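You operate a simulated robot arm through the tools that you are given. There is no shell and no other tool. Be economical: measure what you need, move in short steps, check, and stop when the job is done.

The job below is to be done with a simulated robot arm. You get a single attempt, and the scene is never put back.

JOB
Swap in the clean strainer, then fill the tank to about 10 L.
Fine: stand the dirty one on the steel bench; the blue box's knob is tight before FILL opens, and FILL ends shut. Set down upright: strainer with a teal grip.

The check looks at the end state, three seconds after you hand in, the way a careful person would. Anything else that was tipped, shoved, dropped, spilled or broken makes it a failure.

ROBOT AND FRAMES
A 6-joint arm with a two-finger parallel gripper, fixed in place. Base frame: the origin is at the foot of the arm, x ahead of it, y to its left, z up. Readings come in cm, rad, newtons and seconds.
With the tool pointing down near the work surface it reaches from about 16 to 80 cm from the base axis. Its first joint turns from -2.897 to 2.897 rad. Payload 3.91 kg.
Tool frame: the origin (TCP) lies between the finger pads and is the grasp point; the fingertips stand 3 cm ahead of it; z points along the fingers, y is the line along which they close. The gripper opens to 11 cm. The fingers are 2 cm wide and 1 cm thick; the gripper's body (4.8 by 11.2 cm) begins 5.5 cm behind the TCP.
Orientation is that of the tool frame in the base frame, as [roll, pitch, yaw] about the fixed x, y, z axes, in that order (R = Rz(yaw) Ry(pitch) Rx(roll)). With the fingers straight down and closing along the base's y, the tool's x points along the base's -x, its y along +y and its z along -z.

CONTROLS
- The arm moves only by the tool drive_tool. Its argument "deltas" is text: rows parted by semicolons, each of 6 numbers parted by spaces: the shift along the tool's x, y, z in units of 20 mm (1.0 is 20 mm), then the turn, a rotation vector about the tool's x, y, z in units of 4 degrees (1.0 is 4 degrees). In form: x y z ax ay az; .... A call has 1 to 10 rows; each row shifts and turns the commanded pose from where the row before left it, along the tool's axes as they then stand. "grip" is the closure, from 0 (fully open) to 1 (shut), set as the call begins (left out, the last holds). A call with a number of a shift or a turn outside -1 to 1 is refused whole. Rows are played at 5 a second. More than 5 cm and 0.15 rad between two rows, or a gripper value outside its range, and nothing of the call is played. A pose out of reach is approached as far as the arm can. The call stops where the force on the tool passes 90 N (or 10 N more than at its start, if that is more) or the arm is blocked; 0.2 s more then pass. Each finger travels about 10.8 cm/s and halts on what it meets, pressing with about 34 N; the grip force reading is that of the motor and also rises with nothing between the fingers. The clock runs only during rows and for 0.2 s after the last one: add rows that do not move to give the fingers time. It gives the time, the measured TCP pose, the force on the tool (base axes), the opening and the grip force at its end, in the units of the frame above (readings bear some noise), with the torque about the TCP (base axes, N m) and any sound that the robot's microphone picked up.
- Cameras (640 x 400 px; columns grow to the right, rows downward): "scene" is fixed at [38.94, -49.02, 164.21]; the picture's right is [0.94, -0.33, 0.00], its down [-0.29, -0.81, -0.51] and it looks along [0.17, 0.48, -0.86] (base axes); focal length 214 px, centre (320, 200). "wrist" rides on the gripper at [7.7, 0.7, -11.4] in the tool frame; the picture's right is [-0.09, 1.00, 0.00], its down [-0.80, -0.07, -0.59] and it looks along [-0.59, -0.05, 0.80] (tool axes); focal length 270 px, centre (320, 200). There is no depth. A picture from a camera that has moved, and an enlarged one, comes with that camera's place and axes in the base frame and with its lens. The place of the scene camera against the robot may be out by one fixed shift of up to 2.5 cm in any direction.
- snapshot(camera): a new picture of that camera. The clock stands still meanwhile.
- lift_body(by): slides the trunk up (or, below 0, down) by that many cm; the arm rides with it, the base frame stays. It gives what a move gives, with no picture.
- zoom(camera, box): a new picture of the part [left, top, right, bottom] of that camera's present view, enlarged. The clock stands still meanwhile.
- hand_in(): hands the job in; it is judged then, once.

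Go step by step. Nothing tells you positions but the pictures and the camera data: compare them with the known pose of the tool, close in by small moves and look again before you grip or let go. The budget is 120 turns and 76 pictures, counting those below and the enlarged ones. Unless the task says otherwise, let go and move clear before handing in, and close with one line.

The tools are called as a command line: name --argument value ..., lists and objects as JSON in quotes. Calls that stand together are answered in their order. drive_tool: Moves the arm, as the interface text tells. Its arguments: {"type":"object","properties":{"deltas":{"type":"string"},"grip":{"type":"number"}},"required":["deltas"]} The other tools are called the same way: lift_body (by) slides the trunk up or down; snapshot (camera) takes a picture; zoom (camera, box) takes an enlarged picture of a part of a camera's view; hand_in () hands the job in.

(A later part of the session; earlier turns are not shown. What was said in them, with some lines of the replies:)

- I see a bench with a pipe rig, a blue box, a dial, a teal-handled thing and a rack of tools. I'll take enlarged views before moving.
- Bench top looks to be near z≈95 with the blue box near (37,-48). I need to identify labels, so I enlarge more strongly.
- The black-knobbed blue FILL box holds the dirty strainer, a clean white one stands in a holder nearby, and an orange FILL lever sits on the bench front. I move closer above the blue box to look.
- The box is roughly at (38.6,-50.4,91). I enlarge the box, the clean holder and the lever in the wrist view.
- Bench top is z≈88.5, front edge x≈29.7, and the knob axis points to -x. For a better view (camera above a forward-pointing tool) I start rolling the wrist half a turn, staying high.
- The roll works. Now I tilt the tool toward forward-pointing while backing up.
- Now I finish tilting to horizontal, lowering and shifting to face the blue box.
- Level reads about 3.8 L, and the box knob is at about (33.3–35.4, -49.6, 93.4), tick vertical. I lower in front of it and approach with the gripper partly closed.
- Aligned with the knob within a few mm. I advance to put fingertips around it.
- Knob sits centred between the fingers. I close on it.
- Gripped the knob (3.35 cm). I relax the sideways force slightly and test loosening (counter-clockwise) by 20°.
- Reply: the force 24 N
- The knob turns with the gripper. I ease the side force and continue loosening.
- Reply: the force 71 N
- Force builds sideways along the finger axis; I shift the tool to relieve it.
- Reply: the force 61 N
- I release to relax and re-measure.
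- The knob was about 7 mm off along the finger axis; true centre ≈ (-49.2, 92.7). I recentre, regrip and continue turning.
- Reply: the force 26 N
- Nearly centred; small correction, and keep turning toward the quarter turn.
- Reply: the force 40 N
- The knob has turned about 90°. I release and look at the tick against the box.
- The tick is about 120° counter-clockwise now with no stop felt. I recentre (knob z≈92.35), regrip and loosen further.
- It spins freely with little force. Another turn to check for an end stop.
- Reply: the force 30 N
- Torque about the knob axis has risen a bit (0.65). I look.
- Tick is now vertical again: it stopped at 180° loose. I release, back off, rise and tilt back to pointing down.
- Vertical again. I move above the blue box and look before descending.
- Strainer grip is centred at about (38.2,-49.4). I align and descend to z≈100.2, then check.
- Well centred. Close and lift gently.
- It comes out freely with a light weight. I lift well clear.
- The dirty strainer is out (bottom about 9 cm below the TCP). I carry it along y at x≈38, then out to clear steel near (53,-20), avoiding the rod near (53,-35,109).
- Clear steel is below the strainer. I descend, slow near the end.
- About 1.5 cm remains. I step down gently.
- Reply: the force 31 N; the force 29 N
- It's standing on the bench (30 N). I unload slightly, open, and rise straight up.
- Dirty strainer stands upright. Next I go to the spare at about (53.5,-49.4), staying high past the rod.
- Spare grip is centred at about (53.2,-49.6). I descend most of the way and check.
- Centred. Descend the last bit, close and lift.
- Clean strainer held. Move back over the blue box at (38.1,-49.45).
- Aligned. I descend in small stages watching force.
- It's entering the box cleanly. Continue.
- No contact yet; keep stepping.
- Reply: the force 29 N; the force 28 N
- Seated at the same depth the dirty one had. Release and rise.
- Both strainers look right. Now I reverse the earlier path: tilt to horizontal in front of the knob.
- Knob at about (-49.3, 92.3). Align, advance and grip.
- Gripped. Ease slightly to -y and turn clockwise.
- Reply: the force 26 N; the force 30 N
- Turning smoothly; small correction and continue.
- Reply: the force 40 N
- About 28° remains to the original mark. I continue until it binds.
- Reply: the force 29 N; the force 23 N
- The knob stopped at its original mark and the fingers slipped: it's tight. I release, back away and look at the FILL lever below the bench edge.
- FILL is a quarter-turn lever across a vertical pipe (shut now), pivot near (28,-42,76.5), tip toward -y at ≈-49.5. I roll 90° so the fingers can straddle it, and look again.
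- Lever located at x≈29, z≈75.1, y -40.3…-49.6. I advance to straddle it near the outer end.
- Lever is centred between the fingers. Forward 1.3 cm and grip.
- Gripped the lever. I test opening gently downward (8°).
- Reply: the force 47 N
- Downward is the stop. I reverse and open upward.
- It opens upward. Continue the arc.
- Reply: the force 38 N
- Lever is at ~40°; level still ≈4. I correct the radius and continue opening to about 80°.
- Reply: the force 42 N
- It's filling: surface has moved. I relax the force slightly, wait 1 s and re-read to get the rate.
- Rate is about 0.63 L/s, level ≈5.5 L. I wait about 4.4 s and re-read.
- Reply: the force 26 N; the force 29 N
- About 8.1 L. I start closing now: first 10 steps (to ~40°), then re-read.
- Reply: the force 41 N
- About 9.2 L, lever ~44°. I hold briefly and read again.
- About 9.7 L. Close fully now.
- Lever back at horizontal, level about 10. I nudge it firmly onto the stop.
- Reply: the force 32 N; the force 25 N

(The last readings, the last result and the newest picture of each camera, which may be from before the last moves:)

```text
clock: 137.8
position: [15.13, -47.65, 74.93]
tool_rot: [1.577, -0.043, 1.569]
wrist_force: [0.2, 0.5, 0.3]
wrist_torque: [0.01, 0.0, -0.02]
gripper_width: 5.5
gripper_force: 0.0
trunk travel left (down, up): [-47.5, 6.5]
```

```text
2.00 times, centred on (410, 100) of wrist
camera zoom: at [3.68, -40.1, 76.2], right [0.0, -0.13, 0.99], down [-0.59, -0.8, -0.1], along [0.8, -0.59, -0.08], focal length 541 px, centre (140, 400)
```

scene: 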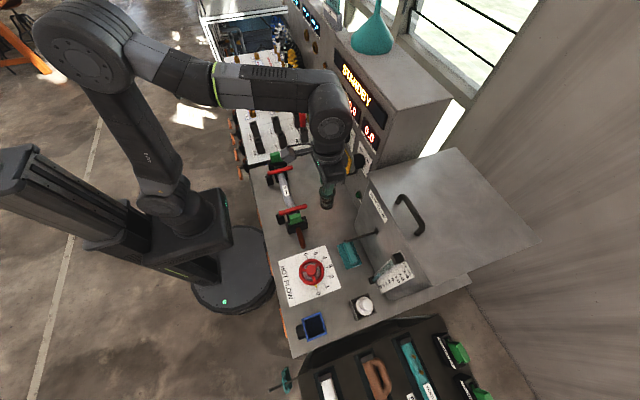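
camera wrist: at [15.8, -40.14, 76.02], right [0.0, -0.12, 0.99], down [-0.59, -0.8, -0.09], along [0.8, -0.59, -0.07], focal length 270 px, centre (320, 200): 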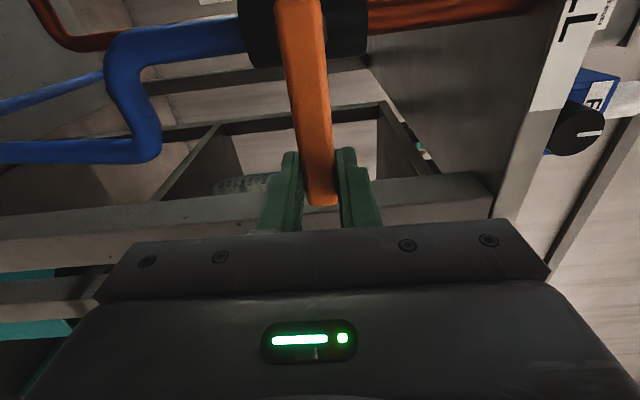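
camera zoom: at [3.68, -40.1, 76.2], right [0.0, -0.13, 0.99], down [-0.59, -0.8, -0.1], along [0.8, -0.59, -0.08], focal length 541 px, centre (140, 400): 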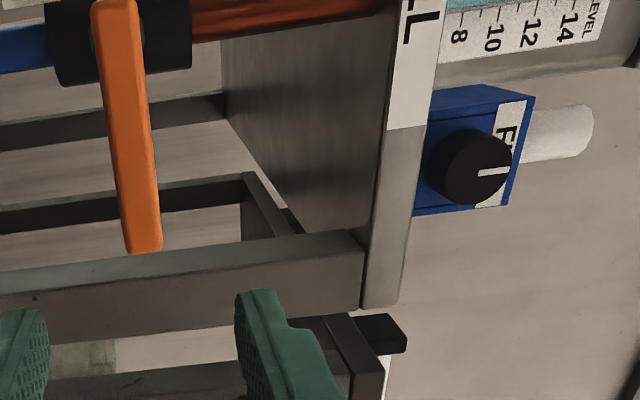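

Lever is shut, knob tick upright. I rise for a direct look at the gauge.

drive_tool --deltas "0.4 1 0 0 0 0;0.4 1 0 0 0 0;0.4 1 0 0 0 0;0.4 1 0 0 0 0;0.4 1 0 0 0 0;0.4 1 0 0 0 0;0.4 1 0 0 0 0;0 1 0 0 0 0;0 1 0 0 0 0;0 1 0 0 0 0"

zoom --camera "wrist" --box '[280, 20, 440, 120]'

```text
clock: 140.0
position: [15.36, -43.05, 95.2]
tool_rot: [1.574, -0.045, 1.571]
wrist_force: [0.9, 0.0, 0.6]
wrist_torque: [-0.01, -0.02, 0.02]
gripper_width: 5.5
gripper_force: 0.1
trunk travel left (down, up): [-47.5, 6.5]
```

```text
4.00 times, centred on (360, 70) of wrist
camera zoom: at [3.77, -35.36, 96.29], right [0.0, -0.13, 0.99], down [-0.59, -0.8, -0.1], along [0.8, -0.59, -0.08], focal length 1081 px, centre (160, 720)
```

zoom: 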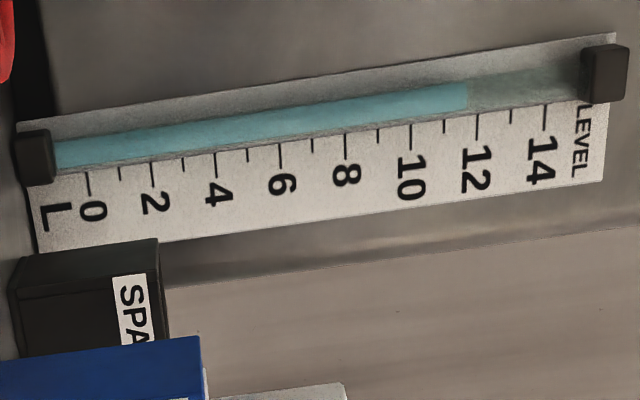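

From here the surface reads close to 11.6, higher than my scene estimate (parallax of the tube in front of the scale). I raise the camera to the surface height for a true reading, and look at the drain piping.

drive_tool --deltas "0 1 0 0 0 0;0 1 0 0 0 0;0 1 0 0 0 0;0 1 0 0 0 0;0 1 0 0 0 0;0 1 0 0 0 0;0 0.4 0 0 0 0"

zoom --camera "wrist" --box '[240, 20, 400, 120]'

```text
clock: 141.6
position: [15.24, -43.45, 107.95]
tool_rot: [1.575, -0.046, 1.571]
wrist_force: [-1.3, -0.3, 0.0]
wrist_torque: [0.03, -0.02, -0.02]
gripper_width: 5.48
gripper_force: 0.2
trunk travel left (down, up): [-47.5, 6.5]
```

```text
4.00 times, centred on (320, 70) of wrist
camera zoom: at [3.79, -35.87, 109.04], right [0.0, -0.13, 0.99], down [-0.59, -0.8, -0.1], along [0.8, -0.59, -0.08], focal length 1081 px, centre (320, 720)
```

zoom: 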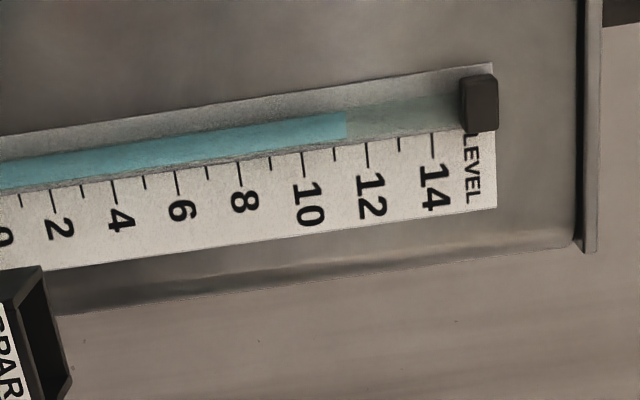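

True reading is about 11.4 L — overfilled. I'll bleed about 1.4 L through TANK DRAIN if it is properly plumbed; first yaw the tool and go down to look at that valve and its piping.

drive_tool --deltas "0 -0.5 0 0 1 0;0 -1 0 0 1 0;0 -1 0 0 1 0;0 -1 0 0 1 0;0 -1 0 0 1 0;0 -1 0 0 1 0;0 -1 0 0 1 0;0 -1 0 0 1 0;0 -1 0 0 1 0;0 -1 0 0 1 0"

drive_tool --deltas "0.5 -1 0 0 0 0;0.5 -1 0 0 0 0;0.5 -1 0 0 0 0;0.5 -1 0 0 0 0;0.5 -1 0 0 0 0;0.5 -0.5 0 0 0 0;0 0 0.5 0 0 0"

snapshot --camera "wrist"

```text
clock: 143.8
position: [16.43, -41.15, 88.04]
tool_rot: [1.554, -0.035, 2.266]
wrist_force: [-0.4, 0.1, -0.2]
wrist_torque: [0.01, 0.03, 0.02]
gripper_width: 5.52
gripper_force: 0.1
out of reach, approached as far as the arm can: row 9, 10
trunk travel left (down, up): [-47.5, 6.5]
```

```text
clock: 145.4
position: [13.24, -35.27, 77.3]
tool_rot: [1.545, -0.036, 2.271]
wrist_force: [-0.2, 0.1, -0.2]
wrist_torque: [0.04, 0.02, 0.0]
gripper_width: 5.48
gripper_force: 0.1
trunk travel left (down, up): [-47.5, 6.5]
```

```text
9 pictures are left
camera wrist: at [-0.59, -36.86, 78.07], right [0.06, -0.11, 0.99], down [0.06, -0.99, -0.11], along [1.0, 0.07, -0.05], focal length 270 px, centre (320, 200)
```

wrist: 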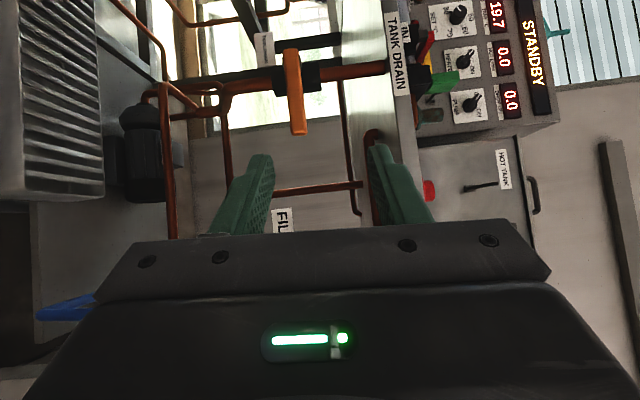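

zoom --camera "wrist" --box '[70, 0, 390, 200]'

```text
2.00 times, centred on (230, 100) of wrist
camera zoom: at [-0.59, -36.86, 78.07], right [0.06, -0.11, 0.99], down [0.06, -0.99, -0.11], along [1.0, 0.07, -0.05], focal length 541 px, centre (500, 400)
```

zoom: 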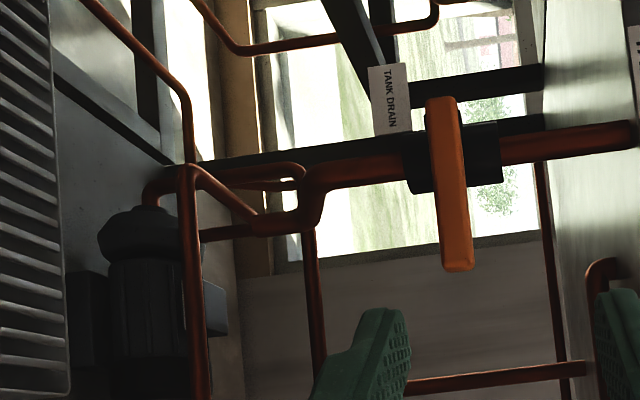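

The drain is piped into the loop below, so bleeding is safe. Drain lever: x≈28.8, z≈75.1, y -17.4…-27.2. I approach it with the fingers straddling.

drive_tool --deltas "-0.55 -0.55 0 0 0 0;-0.5 -0.55 0 0 0 0;0 0 1 0 0 0;0 0 1 0 0 0;0 0 1 0 0 0;0 0 1 0 0 0;0 0 1 0 0 0;0 0 1 0 0 0"

snapshot --camera "wrist"

```text
clock: 147.2
position: [23.92, -29.02, 75.41]
tool_rot: [1.546, -0.035, 2.27]
wrist_force: [0.9, 0.5, 0.2]
wrist_torque: [-0.01, 0.02, 0.01]
gripper_width: 5.51
gripper_force: 0.0
trunk travel left (down, up): [-47.5, 6.5]
```

```text
7 pictures are left
camera wrist: at [10.14, -30.62, 76.18], right [0.06, -0.11, 0.99], down [0.06, -0.99, -0.11], along [1.0, 0.07, -0.05], focal length 270 px, centre (320, 200)
```

wrist: 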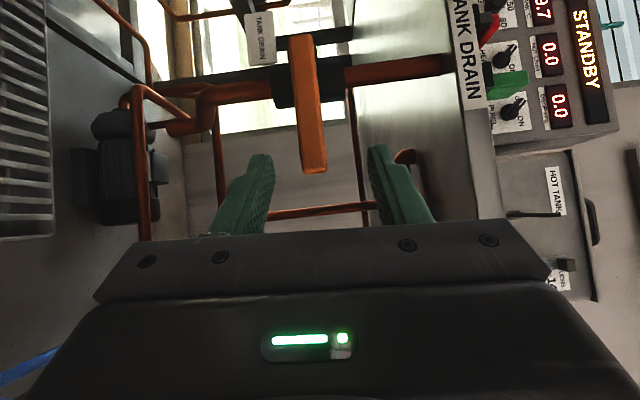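

Straddle is centred. Advance 5 cm.

drive_tool --deltas "0 -0.05 1 0 0 0;0 0 1 0 0 0;0 0 0.65 0 0 0"

drive_tool --deltas "0 0 0 0 0 0;0 0 0 0 0 0" --grip 0.75

```text
clock: 148.0
position: [27.98, -25.64, 75.31]
tool_rot: [1.544, -0.034, 2.269]
wrist_force: [-0.1, 0.8, -0.5]
wrist_torque: [0.04, -0.01, -0.02]
gripper_width: 5.52
gripper_force: 0.1
trunk travel left (down, up): [-47.5, 6.5]
```

```text
clock: 148.6
position: [27.99, -25.47, 75.52]
tool_rot: [1.545, -0.034, 2.268]
wrist_force: [0.0, 0.6, -1.3]
wrist_torque: [-0.02, 0.02, -0.05]
gripper_width: 2.8
gripper_force: 0.4
trunk travel left (down, up): [-47.5, 6.5]
```

Now close on the lever and begin turning it upward about its pivot (combined rotation since the tool is yawed).

drive_tool --deltas "0 -0.1 0 0 0 0;0 0 0 0 0 0;0 0 0 0 0 0" --grip 0.9

drive_tool --deltas "0 0.25 0 0.644 0 -0.765;0 0.25 0 0.644 0 -0.765;0 0.25 0 0.644 0 -0.765;0 0.25 0 0.644 0 -0.765"

```text
clock: 149.4
position: [27.94, -25.59, 75.11]
tool_rot: [1.551, -0.035, 2.272]
wrist_force: [-11.4, 5.3, -33.0]
wrist_torque: [-2.15, 0.92, 0.69]
gripper_width: 1.92
gripper_force: 44.8
trunk travel left (down, up): [-47.5, 6.5]
```

```text
clock: 150.4
position: [27.98, -25.36, 77.09]
tool_rot: [1.731, 0.177, 2.286]
wrist_force: [-0.4, 28.5, -37.5]
wrist_torque: [-1.81, 0.72, -0.09]
gripper_width: 2.11
gripper_force: 44.2
trunk travel left (down, up): [-47.5, 6.5]
```

It's opening. Five more steps, then read the gauge (target ≈305 px in the same zoom).

drive_tool --deltas "0.1 0.22 0 0.644 0 -0.765;0 0.24 0 0.644 0 -0.765;0.02 0.24 0 0.644 0 -0.765;0.02 0.24 0 0.644 0 -0.765;0.02 0.24 0 0.644 0 -0.765"

zoom --camera "scene" --box '[365, 245, 413, 290]'

```text
clock: 151.6
position: [27.78, -24.62, 79.19]
tool_rot: [1.984, 0.432, 2.361]
wrist_force: [13.7, 13.5, -40.8]
wrist_torque: [-1.78, 0.36, -0.69]
gripper_width: 1.92
gripper_force: 44.9
trunk travel left (down, up): [-47.5, 6.5]
```

```text
8.89 times, centred on (389, 268) of scene
camera zoom: at [38.94, -49.02, 164.21], right [0.94, -0.33, 0.0], down [-0.29, -0.81, -0.51], along [0.17, 0.48, -0.86], focal length 1906 px, centre (-293, -400)
```

zoom: 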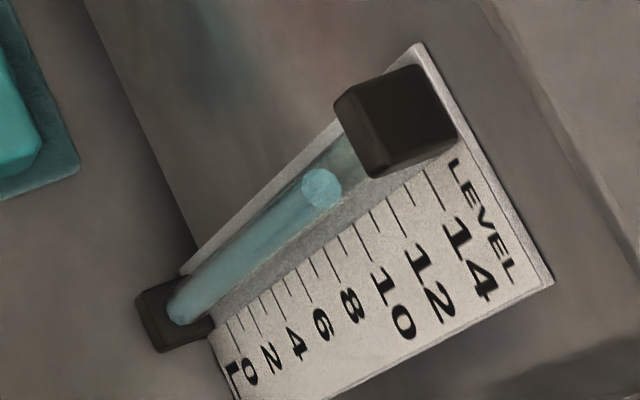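

Down to about 11.0 L. I hold ~1.4 s, then close.

drive_tool --deltas "0 0 0 0 0 0;0 0 0 0 0 0;0 0 0 0 0 0;0 0 0 0 0 0;0 0 0 0 0 0;0 0 0 0 0 0"

drive_tool --deltas "-0.02 -0.24 0 -0.644 0 0.765;-0.02 -0.24 0 -0.644 0 0.765;-0.02 -0.24 0 -0.644 0 0.765;0 -0.24 0 -0.644 0 0.765;-0.1 -0.24 0 -0.644 0 0.765;0 -0.25 0 -0.644 0 0.765;0 -0.25 0 -0.644 0 0.765;0 -0.25 0 -0.644 0 0.765;0 -0.25 0 -0.644 0 0.765"

drive_tool --deltas "0 -0.25 0 0 0 0;0 0 0 0 0 0"

zoom --camera "scene" --box '[365, 245, 413, 290]'

```text
clock: 153.0
position: [27.89, -24.72, 79.14]
tool_rot: [1.981, 0.433, 2.36]
wrist_force: [19.0, 1.1, -32.6]
wrist_torque: [-1.83, 0.61, -0.45]
gripper_width: 1.9
gripper_force: 45.7
trunk travel left (down, up): [-47.5, 6.5]
```

```text
clock: 155.0
position: [27.83, -25.95, 75.28]
tool_rot: [1.548, -0.037, 2.269]
wrist_force: [-12.4, 9.2, -29.5]
wrist_torque: [-1.94, 0.84, 0.3]
gripper_width: 1.97
gripper_force: 45.1
trunk travel left (down, up): [-47.5, 6.5]
```

```text
clock: 155.6
position: [28.01, -25.98, 74.99]
tool_rot: [1.545, -0.035, 2.266]
wrist_force: [-3.0, 5.4, -9.5]
wrist_torque: [-1.53, 0.6, -0.06]
gripper_width: 1.84
gripper_force: 44.8
trunk travel left (down, up): [-47.5, 6.5]
```

```text
8.89 times, centred on (389, 268) of scene
camera zoom: at [38.94, -49.02, 164.21], right [0.94, -0.33, 0.0], down [-0.29, -0.81, -0.51], along [0.17, 0.48, -0.86], focal length 1906 px, centre (-293, -400)
```

zoom: 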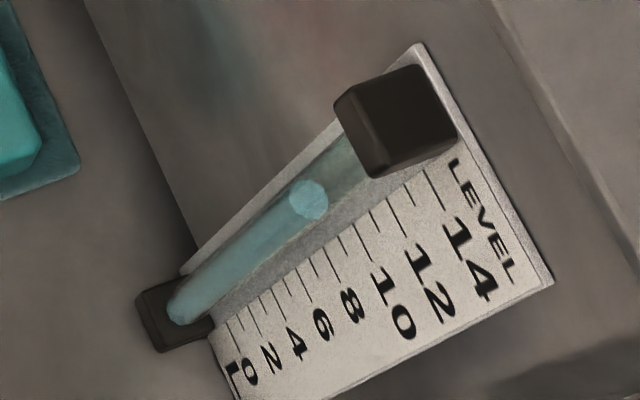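

Surface is now ≈10.1 L. I press the drain lever onto its stop, release and back out.

drive_tool --deltas "0 -0.25 0 0 0 0;0 0 0 0 0 0"

drive_tool --deltas "0 -0.15 0 0 0 0;0 0 0 0 0 0"

```text
clock: 156.2
position: [27.86, -25.96, 74.84]
tool_rot: [1.537, -0.03, 2.267]
wrist_force: [13.5, -11.9, 59.9]
wrist_torque: [-0.65, -0.08, 0.8]
gripper_width: 1.77
gripper_force: 45.2
trunk travel left (down, up): [-47.5, 6.5]
```

```text
clock: 156.6
position: [27.94, -26.08, 74.71]
tool_rot: [1.525, -0.027, 2.267]
wrist_force: [3.9, -2.8, 40.4]
wrist_torque: [-1.2, 0.16, 0.53]
gripper_width: 1.83
gripper_force: 45.5
trunk travel left (down, up): [-47.5, 6.5]
stopped in row 2: the force on the tool passed its limit at 95 N (the readings are from after the stop); the commanded pose is now the measured one
```

The drain lever is hard on its stop. I release, back out along the approach and rise to read the gauge level-on.

drive_tool --deltas "0 0.1 0 0 0 0;0 0 0 0 0 0;0 0 0 0 0 0;0 0 -1 0 0 0;0 0 -1 0 0 0;0 0 -1 0 0 0;0 0 -1 0 0 0;0 0 -1 0 0 0;0 0 -1 0 0 0" --grip 0.5

snapshot --camera "wrist"

```text
clock: 158.6
position: [18.54, -33.55, 74.19]
tool_rot: [1.533, -0.03, 2.268]
wrist_force: [-0.3, 0.3, -0.6]
wrist_torque: [-0.01, -0.03, 0.01]
gripper_width: 5.5
gripper_force: 0.0
trunk travel left (down, up): [-47.5, 6.5]
```

```text
4 pictures are left
camera wrist: at [4.8, -35.13, 74.8], right [0.05, -0.12, 0.99], down [0.06, -0.99, -0.12], along [1.0, 0.06, -0.04], focal length 270 px, centre (320, 200)
```

wrist: 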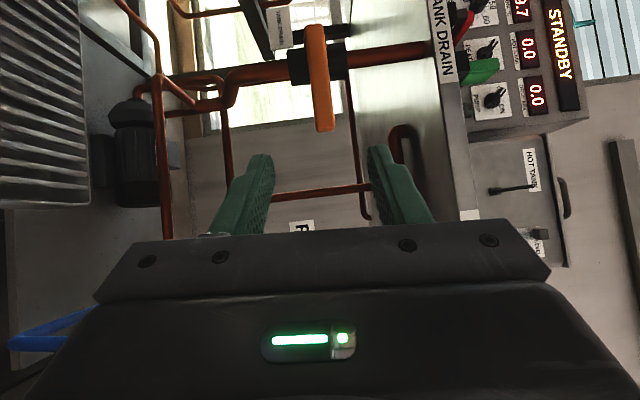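

Drain lever is level (shut). Now rise for the final gauge reading.

drive_tool --deltas "-0.4 1 -0.4 0 0 0;-0.4 1 -0.4 0 0 0;-0.4 1 -0.4 0 0 0;-0.4 1 -0.4 0 0 0;-0.4 1 -0.4 0 0 0;-0.4 1 -0.4 0 0 0;0 1 0 0 0 0;0 1 0 0 0 0;0 1 0 0 0 0;0 1 0 0 0 0"

drive_tool --deltas "0 1 0 0 0 0;0 1 0 0 0 0;0 1 0 0 0 0;0 1 0 0 0 0;0 1 0 0 0 0;0 1 0 0 0 0"

zoom --camera "wrist" --box '[200, 120, 440, 270]'

```text
clock: 160.8
position: [19.1, -39.74, 92.86]
tool_rot: [1.54, -0.032, 2.262]
wrist_force: [0.1, 0.6, -0.6]
wrist_torque: [-0.01, -0.02, -0.01]
gripper_width: 5.5
gripper_force: 0.0
out of reach, approached as far as the arm can: row 8, 9, 10
trunk travel left (down, up): [-47.5, 6.5]
```

```text
clock: 162.2
position: [22.47, -36.58, 101.89]
tool_rot: [1.539, -0.031, 2.263]
wrist_force: [-0.1, 0.4, -0.2]
wrist_torque: [0.01, 0.01, 0.02]
gripper_width: 5.51
gripper_force: 0.1
out of reach, approached as far as the arm can: row 1, 2, 3, 4, 5, 6
trunk travel left (down, up): [-47.5, 6.5]
```

```text
2.67 times, centred on (320, 195) of wrist
camera zoom: at [8.73, -37.96, 102.61], right [0.05, -0.11, 0.99], down [0.05, -0.99, -0.11], along [1.0, 0.06, -0.04], focal length 721 px, centre (320, 213)
```

zoom: 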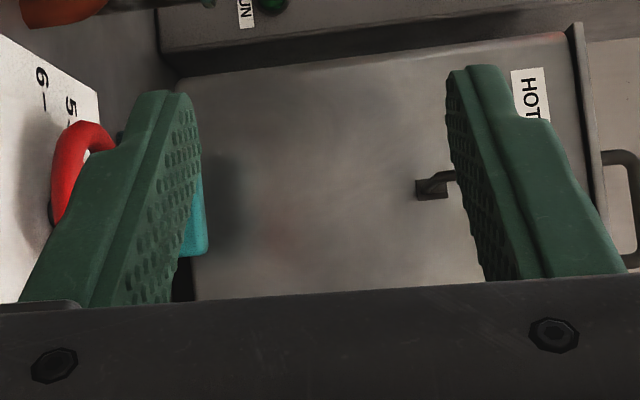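

Gauge hidden behind the gripper. I undo the yaw and return to the earlier viewing pose.

drive_tool --deltas "0 0 0 0 -1 0;0 0 0 0 -1 0;0 0 0 0 -1 0;0 0 0 0 -1 0;0 0 0 0 -1 0;0 0 0 0 -1 0;0 0 0 0 -1 0;0 0 0 0 -1 0;0 0 0 0 -1 0;0 0 0 0 -1 0"

```text
clock: 164.4
position: [22.29, -36.46, 102.13]
tool_rot: [1.561, -0.049, 1.566]
wrist_force: [-0.1, 0.1, 0.3]
wrist_torque: [0.01, -0.02, -0.03]
gripper_width: 5.51
gripper_force: 0.0
trunk travel left (down, up): [-47.5, 6.5]
```

drive_tool --deltas "-1 0.5 -1 0 0 0;-1 0.5 -1 0 0 0;-1 0.5 -1 0 0 0;-0.4 0.3 -0.5 0 0 0;0 0 0 0 0 0"

zoom --camera "wrist" --box '[240, 20, 400, 120]'

```text
clock: 165.6
position: [15.37, -43.51, 105.44]
tool_rot: [1.56, -0.05, 1.569]
wrist_force: [-0.1, 0.2, 0.1]
wrist_torque: [0.01, 0.0, 0.01]
gripper_width: 5.51
gripper_force: 0.1
trunk travel left (down, up): [-47.5, 6.5]
```

```text
4.00 times, centred on (320, 70) of wrist
camera zoom: at [3.89, -35.85, 106.49], right [-0.01, -0.14, 0.99], down [-0.6, -0.8, -0.12], along [0.8, -0.59, -0.07], focal length 1081 px, centre (320, 720)
```

zoom: 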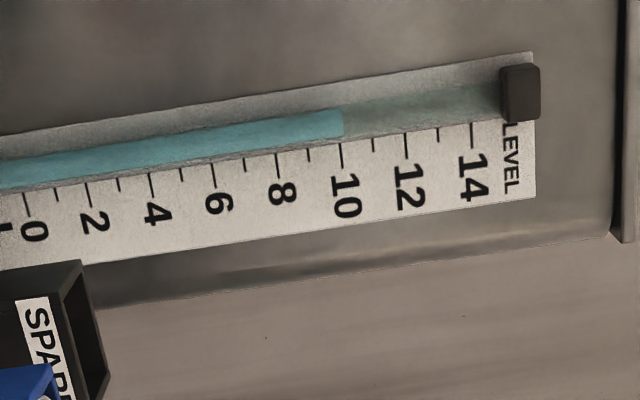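

The gauge reads 10.1 L. One last overall check.

zoom --camera "scene" --box '[250, 170, 410, 350]'

```text
2.22 times, centred on (330, 260) of scene
camera zoom: at [38.94, -49.02, 164.21], right [0.94, -0.33, 0.0], down [-0.29, -0.81, -0.51], along [0.17, 0.48, -0.86], focal length 477 px, centre (298, 67)
```

zoom: 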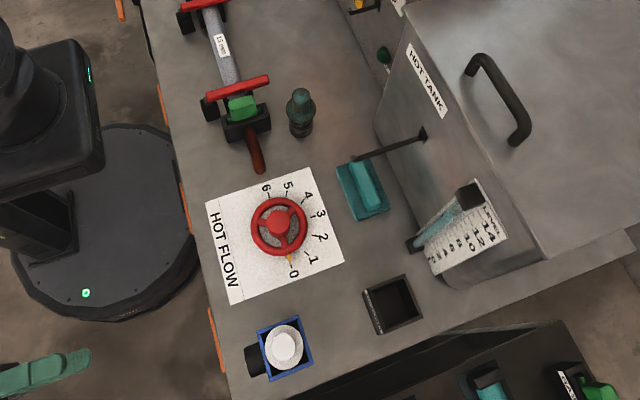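

Everything is in place: the dirty strainer stands upright on the steel, the clean one is clamped, both valves are shut, and the gripper is clear. I hand in.

hand_in

```text
The job is handed in.
```

The job is handed in: the clean strainer is in the FILL box, and I turned the knob tight before opening FILL. The dirty teal-grip strainer stands upright on the bench, the tank reads about 10.1 L, and FILL is shut. I first overfilled to about 11.4 L and let the extra out through TANK DRAIN, which I then shut again. I judged that drain to be piped away from the pictures only.
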